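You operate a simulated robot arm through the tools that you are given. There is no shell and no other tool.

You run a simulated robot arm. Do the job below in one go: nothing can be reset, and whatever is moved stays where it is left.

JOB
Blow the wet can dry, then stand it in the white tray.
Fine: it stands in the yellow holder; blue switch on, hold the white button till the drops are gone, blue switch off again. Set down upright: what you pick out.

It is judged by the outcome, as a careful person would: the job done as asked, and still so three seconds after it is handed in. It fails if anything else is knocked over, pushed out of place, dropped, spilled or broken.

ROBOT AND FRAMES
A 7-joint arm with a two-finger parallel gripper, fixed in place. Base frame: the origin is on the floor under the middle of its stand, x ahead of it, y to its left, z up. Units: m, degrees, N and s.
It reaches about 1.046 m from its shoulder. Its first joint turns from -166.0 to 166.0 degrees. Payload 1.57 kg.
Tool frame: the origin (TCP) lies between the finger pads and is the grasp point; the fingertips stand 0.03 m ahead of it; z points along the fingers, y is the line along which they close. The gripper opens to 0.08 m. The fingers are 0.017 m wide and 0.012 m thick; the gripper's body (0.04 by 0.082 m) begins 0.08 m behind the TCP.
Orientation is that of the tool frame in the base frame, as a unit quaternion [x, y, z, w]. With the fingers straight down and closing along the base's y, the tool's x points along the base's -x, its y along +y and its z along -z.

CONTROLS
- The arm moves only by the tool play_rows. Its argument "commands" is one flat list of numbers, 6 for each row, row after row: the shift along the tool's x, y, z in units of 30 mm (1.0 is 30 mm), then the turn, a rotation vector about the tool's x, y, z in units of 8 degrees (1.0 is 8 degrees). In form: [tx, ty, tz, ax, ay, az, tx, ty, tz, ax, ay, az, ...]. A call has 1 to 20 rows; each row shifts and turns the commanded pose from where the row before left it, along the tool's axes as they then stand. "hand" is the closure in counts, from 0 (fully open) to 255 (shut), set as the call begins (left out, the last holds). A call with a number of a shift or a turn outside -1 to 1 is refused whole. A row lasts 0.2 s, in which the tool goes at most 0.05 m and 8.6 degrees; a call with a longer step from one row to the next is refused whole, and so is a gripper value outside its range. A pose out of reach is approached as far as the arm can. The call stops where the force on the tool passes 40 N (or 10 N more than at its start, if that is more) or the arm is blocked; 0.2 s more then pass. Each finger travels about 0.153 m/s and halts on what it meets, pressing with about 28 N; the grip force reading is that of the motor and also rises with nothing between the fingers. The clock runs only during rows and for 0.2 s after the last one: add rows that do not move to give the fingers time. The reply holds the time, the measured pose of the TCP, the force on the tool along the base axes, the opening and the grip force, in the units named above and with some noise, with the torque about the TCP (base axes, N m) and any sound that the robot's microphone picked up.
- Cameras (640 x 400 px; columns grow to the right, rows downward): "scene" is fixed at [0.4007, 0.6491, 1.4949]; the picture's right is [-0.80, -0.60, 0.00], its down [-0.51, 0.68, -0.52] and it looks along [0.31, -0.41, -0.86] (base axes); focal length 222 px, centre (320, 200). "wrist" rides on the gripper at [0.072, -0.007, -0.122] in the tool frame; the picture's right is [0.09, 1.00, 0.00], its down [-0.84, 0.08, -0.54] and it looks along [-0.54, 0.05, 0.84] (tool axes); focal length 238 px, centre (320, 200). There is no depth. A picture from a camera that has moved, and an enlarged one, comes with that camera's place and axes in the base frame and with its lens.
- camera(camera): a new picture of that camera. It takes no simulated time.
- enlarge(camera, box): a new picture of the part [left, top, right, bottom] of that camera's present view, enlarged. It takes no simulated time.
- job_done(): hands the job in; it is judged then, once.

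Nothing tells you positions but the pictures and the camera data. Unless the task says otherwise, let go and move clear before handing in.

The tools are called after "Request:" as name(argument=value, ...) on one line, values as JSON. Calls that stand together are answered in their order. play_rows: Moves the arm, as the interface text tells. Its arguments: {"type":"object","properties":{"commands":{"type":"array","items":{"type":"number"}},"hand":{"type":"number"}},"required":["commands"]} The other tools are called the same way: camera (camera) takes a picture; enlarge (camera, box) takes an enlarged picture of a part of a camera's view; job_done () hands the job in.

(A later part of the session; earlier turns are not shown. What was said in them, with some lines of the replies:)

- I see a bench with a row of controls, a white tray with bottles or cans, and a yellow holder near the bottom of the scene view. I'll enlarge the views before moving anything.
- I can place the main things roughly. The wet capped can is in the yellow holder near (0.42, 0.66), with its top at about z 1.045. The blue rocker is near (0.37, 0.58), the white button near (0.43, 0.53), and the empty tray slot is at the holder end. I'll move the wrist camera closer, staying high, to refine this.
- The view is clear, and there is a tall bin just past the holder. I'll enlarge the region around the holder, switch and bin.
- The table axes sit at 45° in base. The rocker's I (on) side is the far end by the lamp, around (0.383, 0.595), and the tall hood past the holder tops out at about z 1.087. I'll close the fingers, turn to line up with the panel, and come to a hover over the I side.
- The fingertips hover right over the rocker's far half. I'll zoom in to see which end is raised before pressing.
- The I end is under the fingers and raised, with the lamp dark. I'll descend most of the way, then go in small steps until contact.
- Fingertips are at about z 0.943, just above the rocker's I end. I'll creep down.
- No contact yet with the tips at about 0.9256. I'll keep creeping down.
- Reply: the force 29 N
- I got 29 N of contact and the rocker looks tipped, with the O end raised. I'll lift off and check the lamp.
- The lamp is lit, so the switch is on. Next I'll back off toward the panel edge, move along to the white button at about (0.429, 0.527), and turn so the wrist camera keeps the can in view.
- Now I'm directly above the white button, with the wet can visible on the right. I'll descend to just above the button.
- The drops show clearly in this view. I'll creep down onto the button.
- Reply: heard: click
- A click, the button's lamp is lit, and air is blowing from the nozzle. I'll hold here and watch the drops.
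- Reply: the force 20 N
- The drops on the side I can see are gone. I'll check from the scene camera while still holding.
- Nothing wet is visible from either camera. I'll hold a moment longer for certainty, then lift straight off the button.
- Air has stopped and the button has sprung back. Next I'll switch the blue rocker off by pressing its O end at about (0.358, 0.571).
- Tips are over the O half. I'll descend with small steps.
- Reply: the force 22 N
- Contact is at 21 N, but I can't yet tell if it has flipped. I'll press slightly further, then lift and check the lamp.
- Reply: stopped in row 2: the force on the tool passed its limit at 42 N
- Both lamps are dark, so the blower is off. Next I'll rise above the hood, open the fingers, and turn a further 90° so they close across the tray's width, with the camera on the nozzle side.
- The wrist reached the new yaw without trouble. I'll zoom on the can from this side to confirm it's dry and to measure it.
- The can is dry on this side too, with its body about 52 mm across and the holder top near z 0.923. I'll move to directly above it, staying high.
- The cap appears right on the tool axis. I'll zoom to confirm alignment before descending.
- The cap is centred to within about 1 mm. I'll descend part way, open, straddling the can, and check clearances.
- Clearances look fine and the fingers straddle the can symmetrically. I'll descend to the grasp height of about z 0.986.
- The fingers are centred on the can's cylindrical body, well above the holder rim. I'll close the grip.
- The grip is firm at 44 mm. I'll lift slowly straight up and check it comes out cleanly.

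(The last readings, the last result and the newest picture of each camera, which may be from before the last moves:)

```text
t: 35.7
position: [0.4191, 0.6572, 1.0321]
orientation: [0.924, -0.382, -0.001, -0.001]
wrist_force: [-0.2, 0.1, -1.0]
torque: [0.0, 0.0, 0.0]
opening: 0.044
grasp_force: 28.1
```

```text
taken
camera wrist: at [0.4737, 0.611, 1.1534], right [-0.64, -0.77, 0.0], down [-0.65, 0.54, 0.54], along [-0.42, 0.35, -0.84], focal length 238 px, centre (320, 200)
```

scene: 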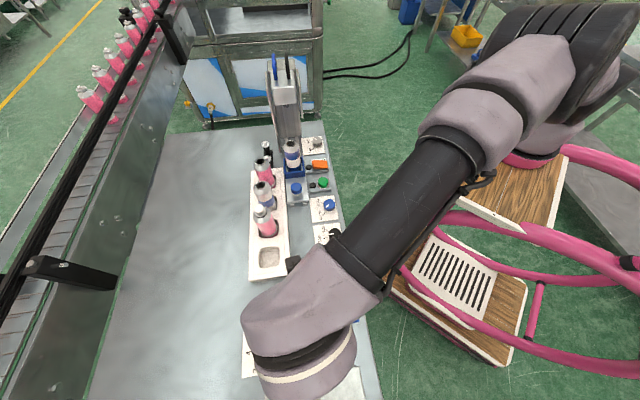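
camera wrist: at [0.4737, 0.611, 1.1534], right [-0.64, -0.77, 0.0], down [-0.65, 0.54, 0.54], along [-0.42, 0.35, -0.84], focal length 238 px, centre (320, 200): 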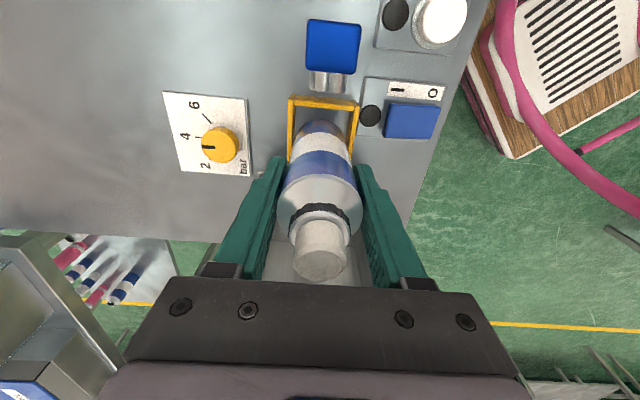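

The can lifts cleanly at about 1 N. I'll continue up to where its bottom clears everything around.

Request:
play_rows(commands=[0, 0, -0.7, 0, 0, 0, 0, 0, -0.8, 0, 0, 0, 0, 0, -0.8, 0, 0, 0, 0, 0, -0.8, 0, 0, 0, 0, 0, -0.8, 0, 0, 0, 0, 0, -0.7, 0, 0, 0, 0, 0, 0, 0, 0, 0])

Request:
camera(camera="wrist")

Request:
camera(camera="scene")

```text
t: 37.3
position: [0.4202, 0.6568, 1.17]
orientation: [0.924, -0.382, 0.0, -0.001]
wrist_force: [0.5, 0.6, -2.5]
torque: [0.02, 0.0, 0.01]
opening: 0.0439
grasp_force: 28.2
```

```text
taken
camera wrist: at [0.4741, 0.6104, 1.2913], right [-0.64, -0.77, 0.0], down [-0.65, 0.54, 0.54], along [-0.42, 0.35, -0.84], focal length 238 px, centre (320, 200)
```

wrist: 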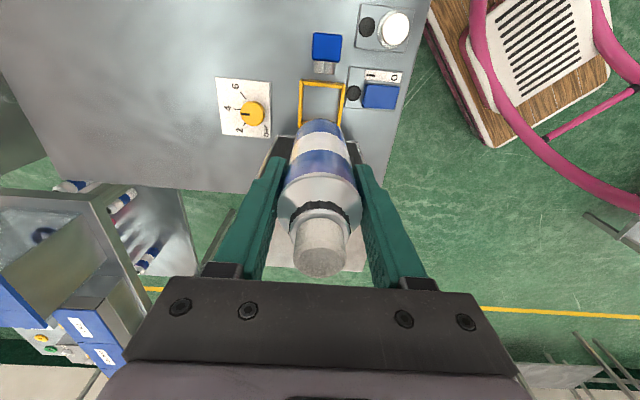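

```text
taken
```

scene: 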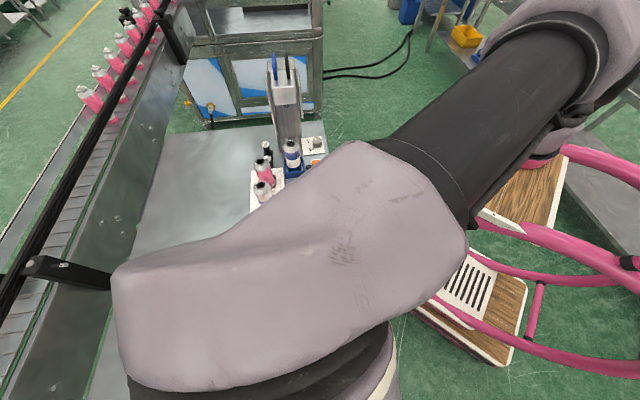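

The can hangs straight, and its bottom is about 80 mm below the grasp point. I'll carry it toward the empty tray slot and pause short of it to look at the slot.

Request:
play_rows(commands=[0.65, -0.48, 0, 0, 0, 0, 0.65, -0.48, 0, 0, 0, 0, 0.65, -0.48, 0, 0, 0, 0, 0.65, -0.48, 0, 0, 0, 0, 0.65, -0.48, 0, 0, 0, 0, 0.65, -0.48, 0, 0, 0, 0, 0, 0, 0, 0, 0, 0])

Request:
camera(camera="wrist")

Request:
camera(camera="scene")

```text
t: 38.9
position: [0.5509, 0.6338, 1.1694]
orientation: [0.924, -0.383, -0.001, -0.003]
wrist_force: [-0.2, 0.1, -1.8]
torque: [0.01, 0.0, -0.01]
opening: 0.0442
grasp_force: 28.0
out of reach, approached as far as the arm can: row 6
```

```text
taken
camera wrist: at [0.6054, 0.5866, 1.2906], right [-0.64, -0.77, 0.0], down [-0.65, 0.53, 0.54], along [-0.42, 0.35, -0.84], focal length 238 px, centre (320, 200)
```

wrist: 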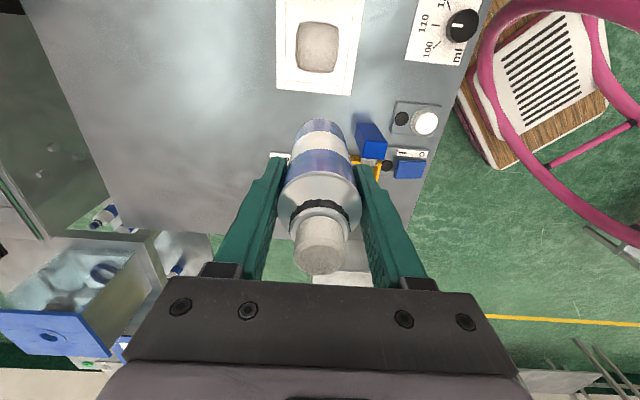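

```text
taken
```

scene: 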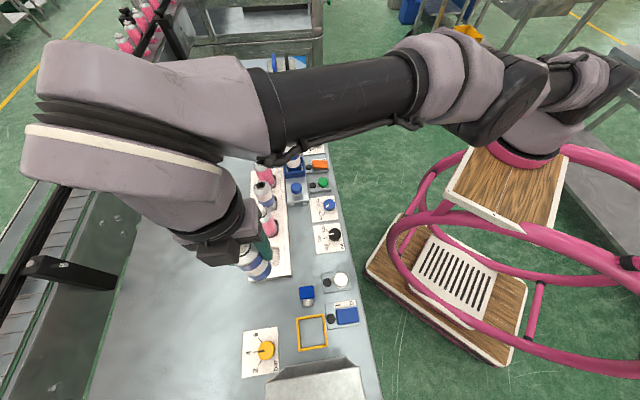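

The slot reads as centred near (0.606, 0.5915), and the arm is at its reach limit at this height. I'll lower here over bare bench to regain reach, then look again.

Request:
play_rows(commands=[0, 0, 0.6, 0, 0, 0, 0, 0, 0.7, 0, 0, 0, 0, 0, 0.7, 0, 0, 0, 0, 0, 0.7, 0, 0, 0, 0, 0, 0, 0, 0, 0])

Request:
camera(camera="wrist")

Request:
camera(camera="scene")

```text
t: 40.1
position: [0.5497, 0.633, 1.0868]
orientation: [0.924, -0.383, -0.001, -0.001]
wrist_force: [-0.5, 0.1, -1.0]
torque: [0.03, 0.0, 0.01]
opening: 0.0443
grasp_force: 28.0
```

```text
taken
camera wrist: at [0.6053, 0.5875, 1.209], right [-0.64, -0.77, 0.0], down [-0.65, 0.54, 0.54], along [-0.42, 0.35, -0.84], focal length 238 px, centre (320, 200)
```

wrist: 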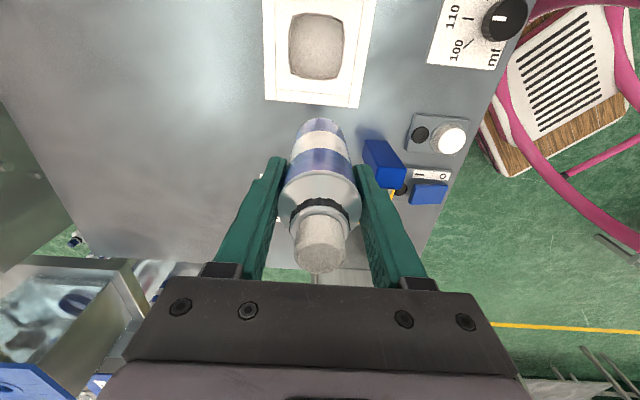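

```text
taken
```

scene: 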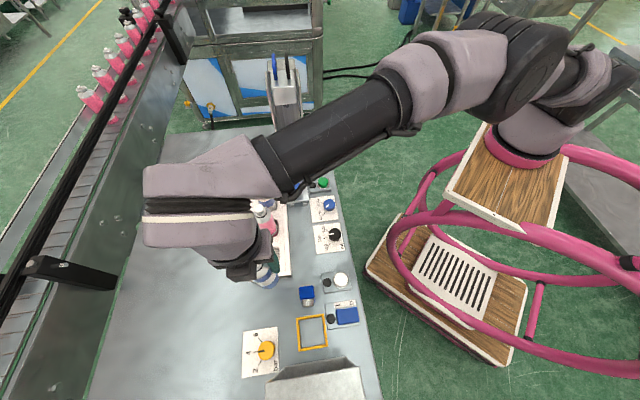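

There's more reach at this height and the slot is fully visible. I'll zoom to locate it accurately.

Request:
enlarge(camera="wrist", box=[240, 0, 400, 160])

```text
2.50 times, centred on (320, 80) of wrist
camera zoom: at [0.6053, 0.5875, 1.209], right [-0.64, -0.77, 0.0], down [-0.65, 0.54, 0.54], along [-0.42, 0.35, -0.84], focal length 596 px, centre (320, 500)
```

zoom: 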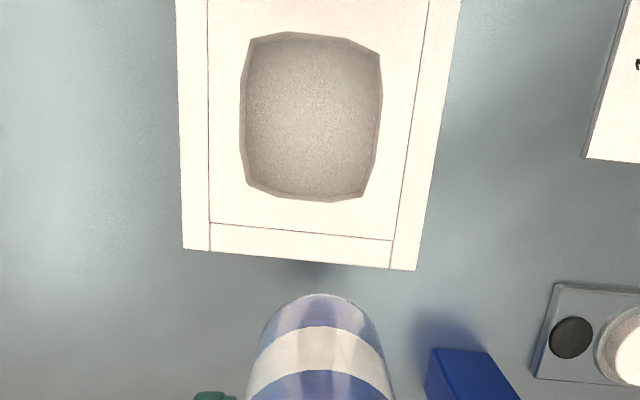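

The slot's centre works out to (0.606, 0.591) with a roughly 57 mm opening, against a 44 mm can. I'll bring the can over it, still well above the tray.

Request:
play_rows(commands=[0.46, -0.07, 0.2, 0, 0, 0, 0.46, -0.07, 0.2, 0, 0, 0, 0.46, -0.07, 0.2, 0, 0, 0, 0.46, -0.07, 0.2, 0, 0, 0, 0.47, -0.07, 0.2, 0, 0, 0, 0, 0, 0, 0, 0, 0])

Request:
camera(camera="wrist")

Request:
camera(camera="scene")

```text
t: 41.5
position: [0.6066, 0.5922, 1.0582]
orientation: [0.924, -0.383, 0.0, -0.001]
wrist_force: [0.2, -0.3, -1.4]
torque: [0.04, -0.02, 0.0]
opening: 0.044
grasp_force: 28.8
```

```text
taken
camera wrist: at [0.6615, 0.5456, 1.1794], right [-0.64, -0.77, 0.0], down [-0.65, 0.54, 0.54], along [-0.42, 0.35, -0.84], focal length 238 px, centre (320, 200)
```

wrist: 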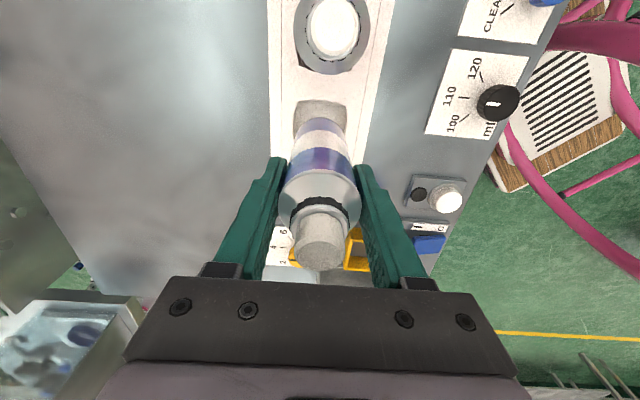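

```text
taken
```

scene: 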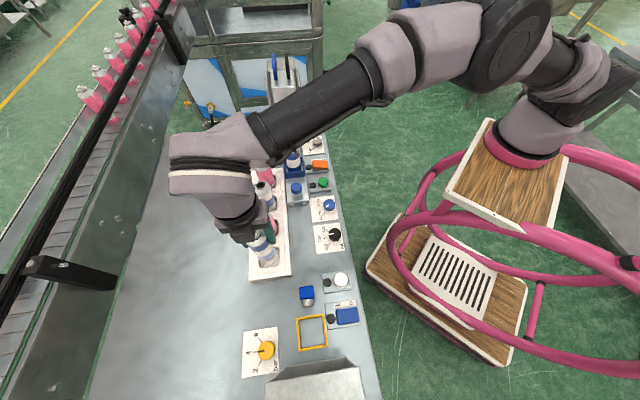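

The can is centred over the slot, and the next can is a comfortable 80 mm away. I'll descend to just above the tray.

Request:
play_rows(commands=[0, 0, 0.3, 0, 0, 0, 0, 0, 0.35, 0, 0, 0, 0, 0, 0.35, 0, 0, 0, 0, 0, 0.3, 0, 0, 0, 0, 0, 0, 0, 0, 0])

Request:
camera(camera="wrist")

Request:
enlarge(camera="scene", box=[200, 180, 340, 300])

```text
t: 42.7
position: [0.6067, 0.5918, 1.0185]
orientation: [0.924, -0.383, 0.0, -0.001]
wrist_force: [-0.2, -0.1, -2.5]
torque: [0.02, -0.05, 0.02]
opening: 0.0441
grasp_force: 28.0
```

```text
taken
camera wrist: at [0.6616, 0.5454, 1.1404], right [-0.64, -0.77, 0.0], down [-0.65, 0.54, 0.54], along [-0.42, 0.35, -0.84], focal length 238 px, centre (320, 200)
```

wrist: 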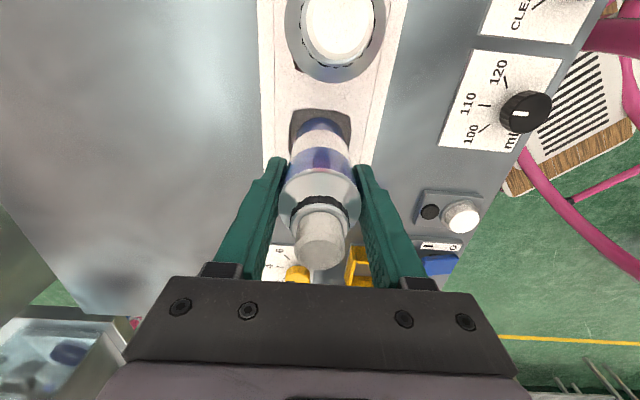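

```text
3.33 times, centred on (270, 240) of scene
camera zoom: at [0.4007, 0.6491, 1.4949], right [-0.8, -0.6, 0.0], down [-0.51, 0.68, -0.52], along [0.31, -0.41, -0.86], focal length 741 px, centre (487, 67)
```

zoom: 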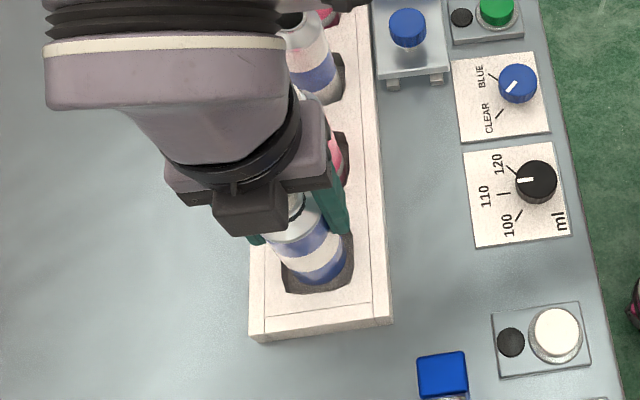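

The can's base sits centrally in the slot in both views. I'll lower gently until the weight transfers.

Request:
play_rows(commands=[0, 0, 0.12, 0, 0, 0, 0, 0, 0.12, 0, 0, 0, 0, 0, 0.12, 0, 0, 0, 0, 0, 0.12, 0, 0, 0, 0, 0, 0.12, 0, 0, 0, 0, 0, 0, 0, 0, 0])

Request:
camera(camera="wrist")

```text
t: 44.1
position: [0.6073, 0.5913, 0.9996]
orientation: [0.924, -0.383, -0.001, -0.001]
wrist_force: [0.2, -0.9, -0.8]
torque: [0.03, 0.02, 0.02]
opening: 0.0444
grasp_force: 27.5
```

```text
taken
camera wrist: at [0.6618, 0.5456, 1.1225], right [-0.64, -0.77, 0.0], down [-0.65, 0.54, 0.54], along [-0.42, 0.35, -0.84], focal length 238 px, centre (320, 200)
```

wrist: 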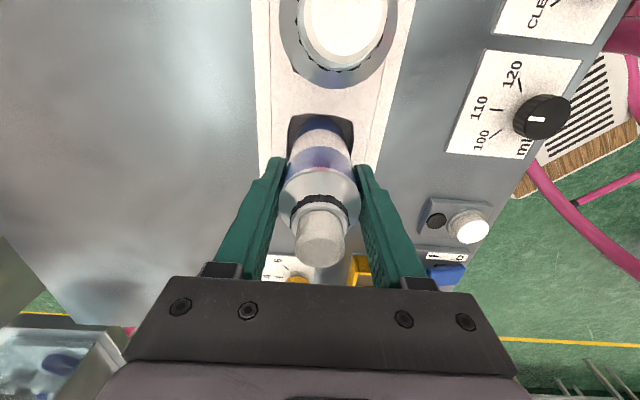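

The base is now entering the slot with no contact. I'll keep lowering in small steps.

Request:
play_rows(commands=[0, 0, 0.1, 0, 0, 0, 0, 0, 0.1, 0, 0, 0, 0, 0, 0.1, 0, 0, 0, 0, 0, 0, 0, 0, 0])

```text
t: 45.1
position: [0.6056, 0.5916, 0.995]
orientation: [0.923, -0.384, 0.0, -0.003]
wrist_force: [0.0, -0.9, 21.9]
torque: [-0.35, 0.46, -0.01]
opening: 0.0446
grasp_force: 27.8
```

I felt 22 N with a torque that suggests contact at one edge. I'll back off slightly and look before going further.

Request:
enlarge(camera="wrist", box=[240, 60, 400, 220])

Request:
enlarge(camera="scene", box=[220, 210, 320, 290])

```text
2.50 times, centred on (320, 140) of wrist
camera zoom: at [0.6613, 0.5457, 1.1157], right [-0.64, -0.77, -0.01], down [-0.65, 0.53, 0.54], along [-0.41, 0.35, -0.84], focal length 596 px, centre (320, 350)
```

zoom: 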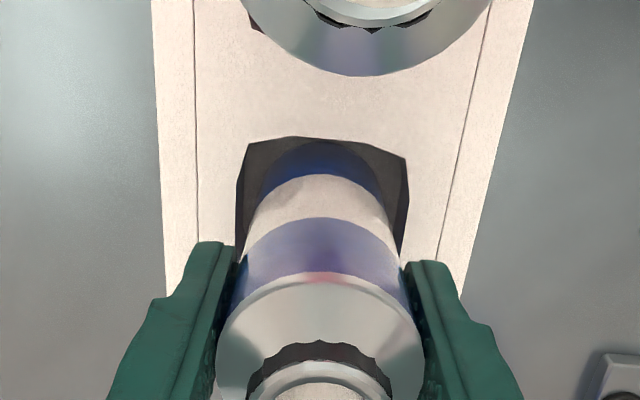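

```text
5.00 times, centred on (270, 250) of scene
camera zoom: at [0.4007, 0.6491, 1.4949], right [-0.8, -0.6, 0.0], down [-0.51, 0.68, -0.52], along [0.31, -0.41, -0.86], focal length 1111 px, centre (570, -50)
```

zoom: 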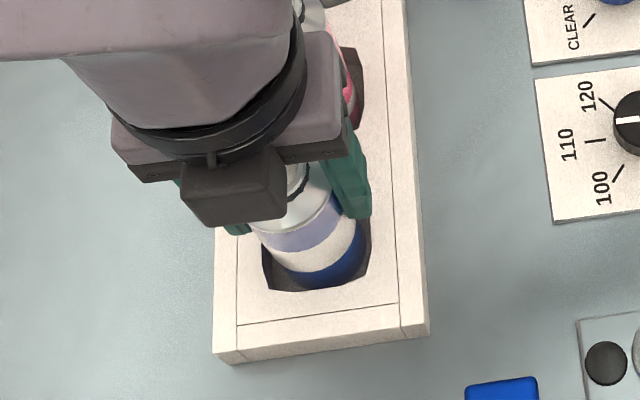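

The can is inside the slot in both views, but I want to know if it's on the floor or caught on one wall. I'll lift a few millimetres, shift 2.5 mm away from the contact side, and lower again to compare contact height.

Request:
play_rows(commands=[0, 0, -0.2, 0, 0, 0, 0, -0.083, 0, 0, 0, 0, 0, 0, 0, 0, 0, 0])

Request:
play_rows(commands=[0, 0, 0.06, 0, 0, 0, 0, 0, 0.06, 0, 0, 0, 0, 0, 0, 0, 0, 0])

```text
t: 45.9
position: [0.6094, 0.5934, 0.9982]
orientation: [0.924, -0.382, -0.002, -0.002]
wrist_force: [-0.5, -0.2, -1.5]
torque: [-0.06, 0.02, -0.01]
opening: 0.044
grasp_force: 28.1
```

```text
t: 46.7
position: [0.6074, 0.5939, 0.9947]
orientation: [0.924, -0.383, 0.0, -0.002]
wrist_force: [0.3, -0.8, 3.0]
torque: [-0.12, 0.13, 0.03]
opening: 0.044
grasp_force: 28.5
```

Contact is at the same height after the shift, so the can is on the slot floor, touching very lightly. I'll ease the grip open slightly and let it settle.

Request:
play_rows(commands=[0, 0, 0, 0, 0, 0, 0, 0, 0, 0, 0, 0, 0, 0, 0, 0, 0, 0], hand=100)

Request:
camera(camera="wrist")

Request:
enlarge(camera="scene", box=[220, 210, 320, 290])

```text
t: 47.5
position: [0.6085, 0.5934, 0.9956]
orientation: [0.924, -0.383, 0.001, -0.001]
wrist_force: [0.8, -0.5, 0.8]
torque: [0.02, -0.01, 0.01]
opening: 0.0487
grasp_force: 0.1
```

```text
taken
camera wrist: at [0.6632, 0.5473, 1.1159], right [-0.64, -0.77, 0.0], down [-0.65, 0.54, 0.54], along [-0.42, 0.35, -0.84], focal length 238 px, centre (320, 200)
```

wrist: 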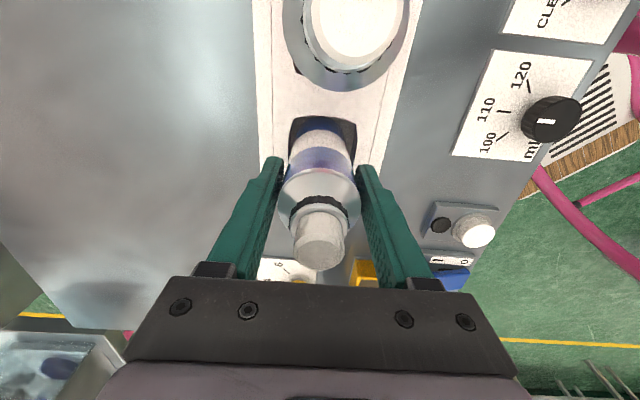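

```text
5.00 times, centred on (270, 250) of scene
camera zoom: at [0.4007, 0.6491, 1.4949], right [-0.8, -0.6, 0.0], down [-0.51, 0.68, -0.52], along [0.31, -0.41, -0.86], focal length 1111 px, centre (570, -50)
```

zoom: 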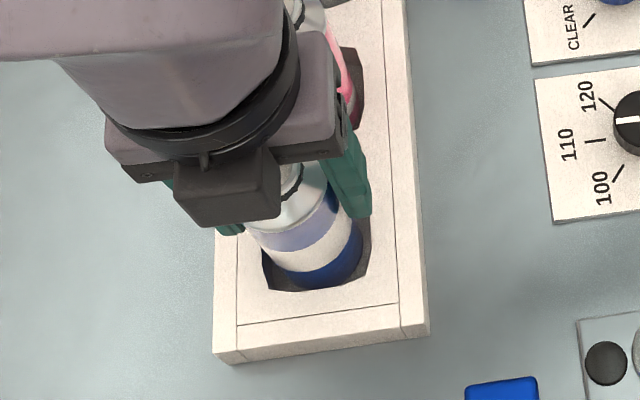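

The can stands free and upright in the slot. I'll open fully and rise straight up clear of it.

Request:
play_rows(commands=[0, 0, 0, 0, 0, 0, 0, 0, 0, 0, 0, 0, 0, 0, -0.3, 0, 0, 0, 0, 0, -0.6, 0, 0, 0, 0, 0, -0.8, 0, 0, 0, 0, 0, -0.8, 0, 0, 0, 0, 0, -0.8, 0, 0, 0, 0, 0, -0.4, 0, 0, 0, 0, 0, 0, 0, 0, 0], hand=0)

Request:
camera(camera="wrist")

```text
t: 49.5
position: [0.6084, 0.5941, 1.106]
orientation: [0.924, -0.383, 0.0, -0.001]
wrist_force: [0.3, -0.2, -0.2]
torque: [-0.01, 0.06, 0.0]
opening: 0.08
grasp_force: 0.1
```

```text
taken
camera wrist: at [0.6631, 0.5475, 1.2276], right [-0.64, -0.77, 0.0], down [-0.65, 0.54, 0.54], along [-0.42, 0.35, -0.84], focal length 238 px, centre (320, 200)
```

wrist: 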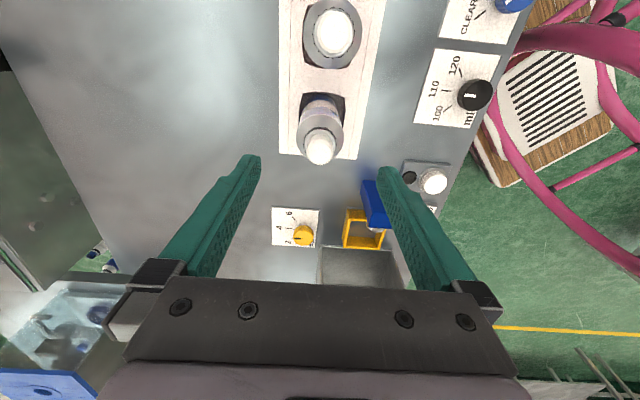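

The gripper is clear of the cap. I'll pull up and back toward the robot for an unobstructed scene view.

Request:
play_rows(commands=[0, 0.1, -0.6, 0, 0, 0, 0, 0.6, -0.7, 0, 0, 0, 0, 0.8, -0.6, 0, 0, 0, 0, 0.9, -0.5, 0, 0, 0, 0, 0.9, -0.4, 0, 0, 0, 0, 0.9, -0.3, 0, 0, 0, 0, 0.9, 0, 0, 0, 0, 0, 0.9, 0, 0, 0, 0, 0, 0.9, 0, 0, 0, 0, 0, 0.9, 0, 0, 0, 0, 0, 0, 0, 0, 0, 0])

Request:
camera(camera="scene")

Request:
camera(camera="wrist")

```text
t: 51.9
position: [0.4429, 0.4278, 1.1977]
orientation: [0.924, -0.383, 0.0, -0.002]
wrist_force: [-0.9, 0.0, -0.3]
torque: [0.01, 0.04, 0.01]
opening: 0.0798
grasp_force: 0.1
```

```text
taken
```

scene: 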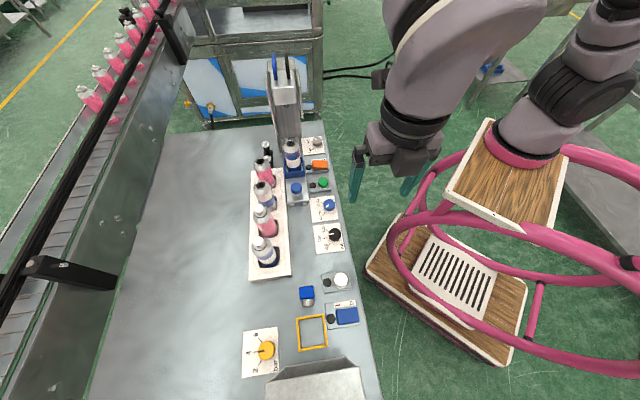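

```text
taken
camera wrist: at [0.4978, 0.3815, 1.3191], right [-0.64, -0.77, 0.0], down [-0.65, 0.54, 0.54], along [-0.42, 0.35, -0.84], focal length 238 px, centre (320, 200)
```

wrist: 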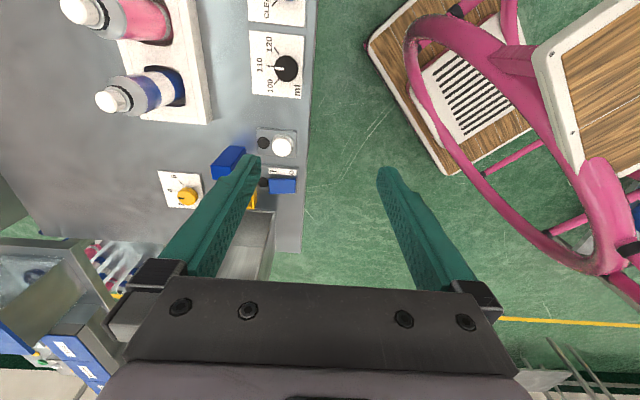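

The can is in the last tray slot beside the others. I'll zoom in to confirm it's upright, seated and dry, that the switch is off, and that nothing else has moved.

Request:
enlarge(camera="scene", box=[230, 140, 350, 290])

Request:
enlarge(camera="wrist", box=[50, 0, 320, 220])

Request:
enlarge(camera="scene", box=[230, 260, 390, 400])

```text
2.67 times, centred on (290, 215) of scene
camera zoom: at [0.4007, 0.6491, 1.4949], right [-0.8, -0.6, 0.0], down [-0.51, 0.68, -0.52], along [0.31, -0.41, -0.86], focal length 593 px, centre (400, 160)
```

zoom: 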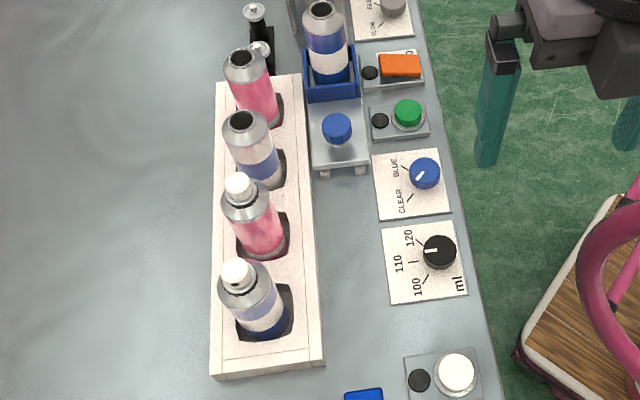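

```text
1.82 times, centred on (185, 110) of wrist
camera zoom: at [0.4978, 0.3815, 1.3191], right [-0.64, -0.77, 0.0], down [-0.65, 0.54, 0.54], along [-0.42, 0.35, -0.84], focal length 433 px, centre (566, 364)
```

zoom: 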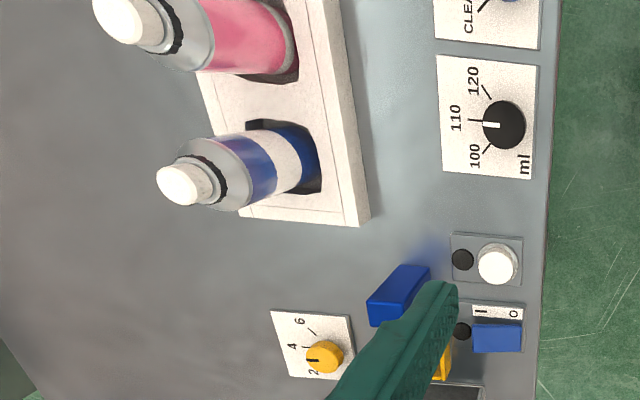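

```text
2.86 times, centred on (310, 330) of scene
camera zoom: at [0.4007, 0.6491, 1.4949], right [-0.8, -0.6, 0.0], down [-0.51, 0.68, -0.52], along [0.31, -0.41, -0.86], focal length 635 px, centre (349, -171)
```

zoom: 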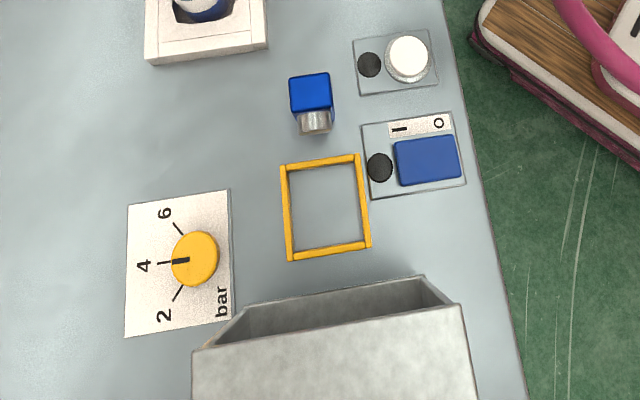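

Everything is in place: the can is upright in its slot, the lamp and switch are off, and the holder, nozzle and neighbours haven't moved. I'll take one last close look for leftover drops.

Request:
enlarge(camera="scene", box=[240, 220, 300, 280])

Request:
enlarge(camera="wrist", box=[80, 50, 210, 140])

```text
6.67 times, centred on (270, 250) of scene
camera zoom: at [0.4007, 0.6491, 1.4949], right [-0.8, -0.6, 0.0], down [-0.51, 0.68, -0.52], along [0.31, -0.41, -0.86], focal length 1482 px, centre (653, -133)
```

zoom: 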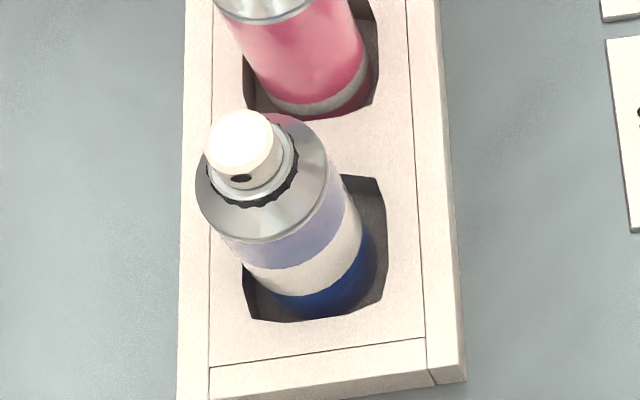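

```text
4.44 times, centred on (145, 95) of wrist
camera zoom: at [0.4978, 0.3815, 1.3191], right [-0.64, -0.77, 0.0], down [-0.65, 0.54, 0.54], along [-0.42, 0.35, -0.84], focal length 1059 px, centre (1098, 667)
```

zoom: 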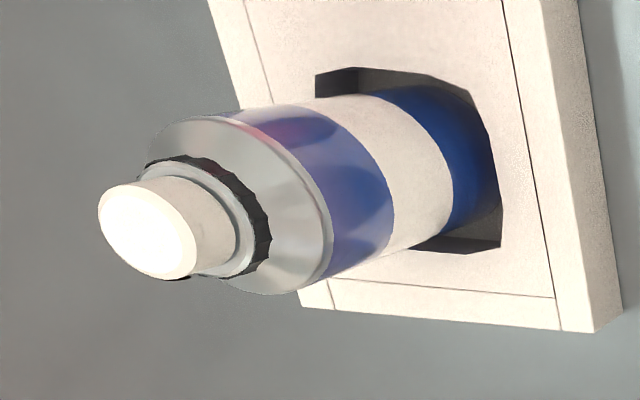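

The can shows no drops, stands upright and fully seated in the white tray, and the blower is off with the arm well clear. I'm handing in the job.

Request:
job_done()

```text
The job is handed in.
```

The wet can is dry and stands upright in the last empty slot of the white tray. I've handed the job in, but no verdict came back.

- **Drying:** I switched the blue rocker on and held the white button until the drops were gone. No drops showed in any later view, but I never had a side-on view of the can's far side.
- **Blower:** The blue switch is off again and its lamp is dark.
- **Placing:** On the way down the can touched the slot floor on one edge first. I lifted it, shifted it 2.5 mm and lowered it again, and it settled flat.
- **Surroundings:** The yellow holder, nozzle, knobs and neighbouring cans look unmoved. The gripper is open and well clear of the bench.
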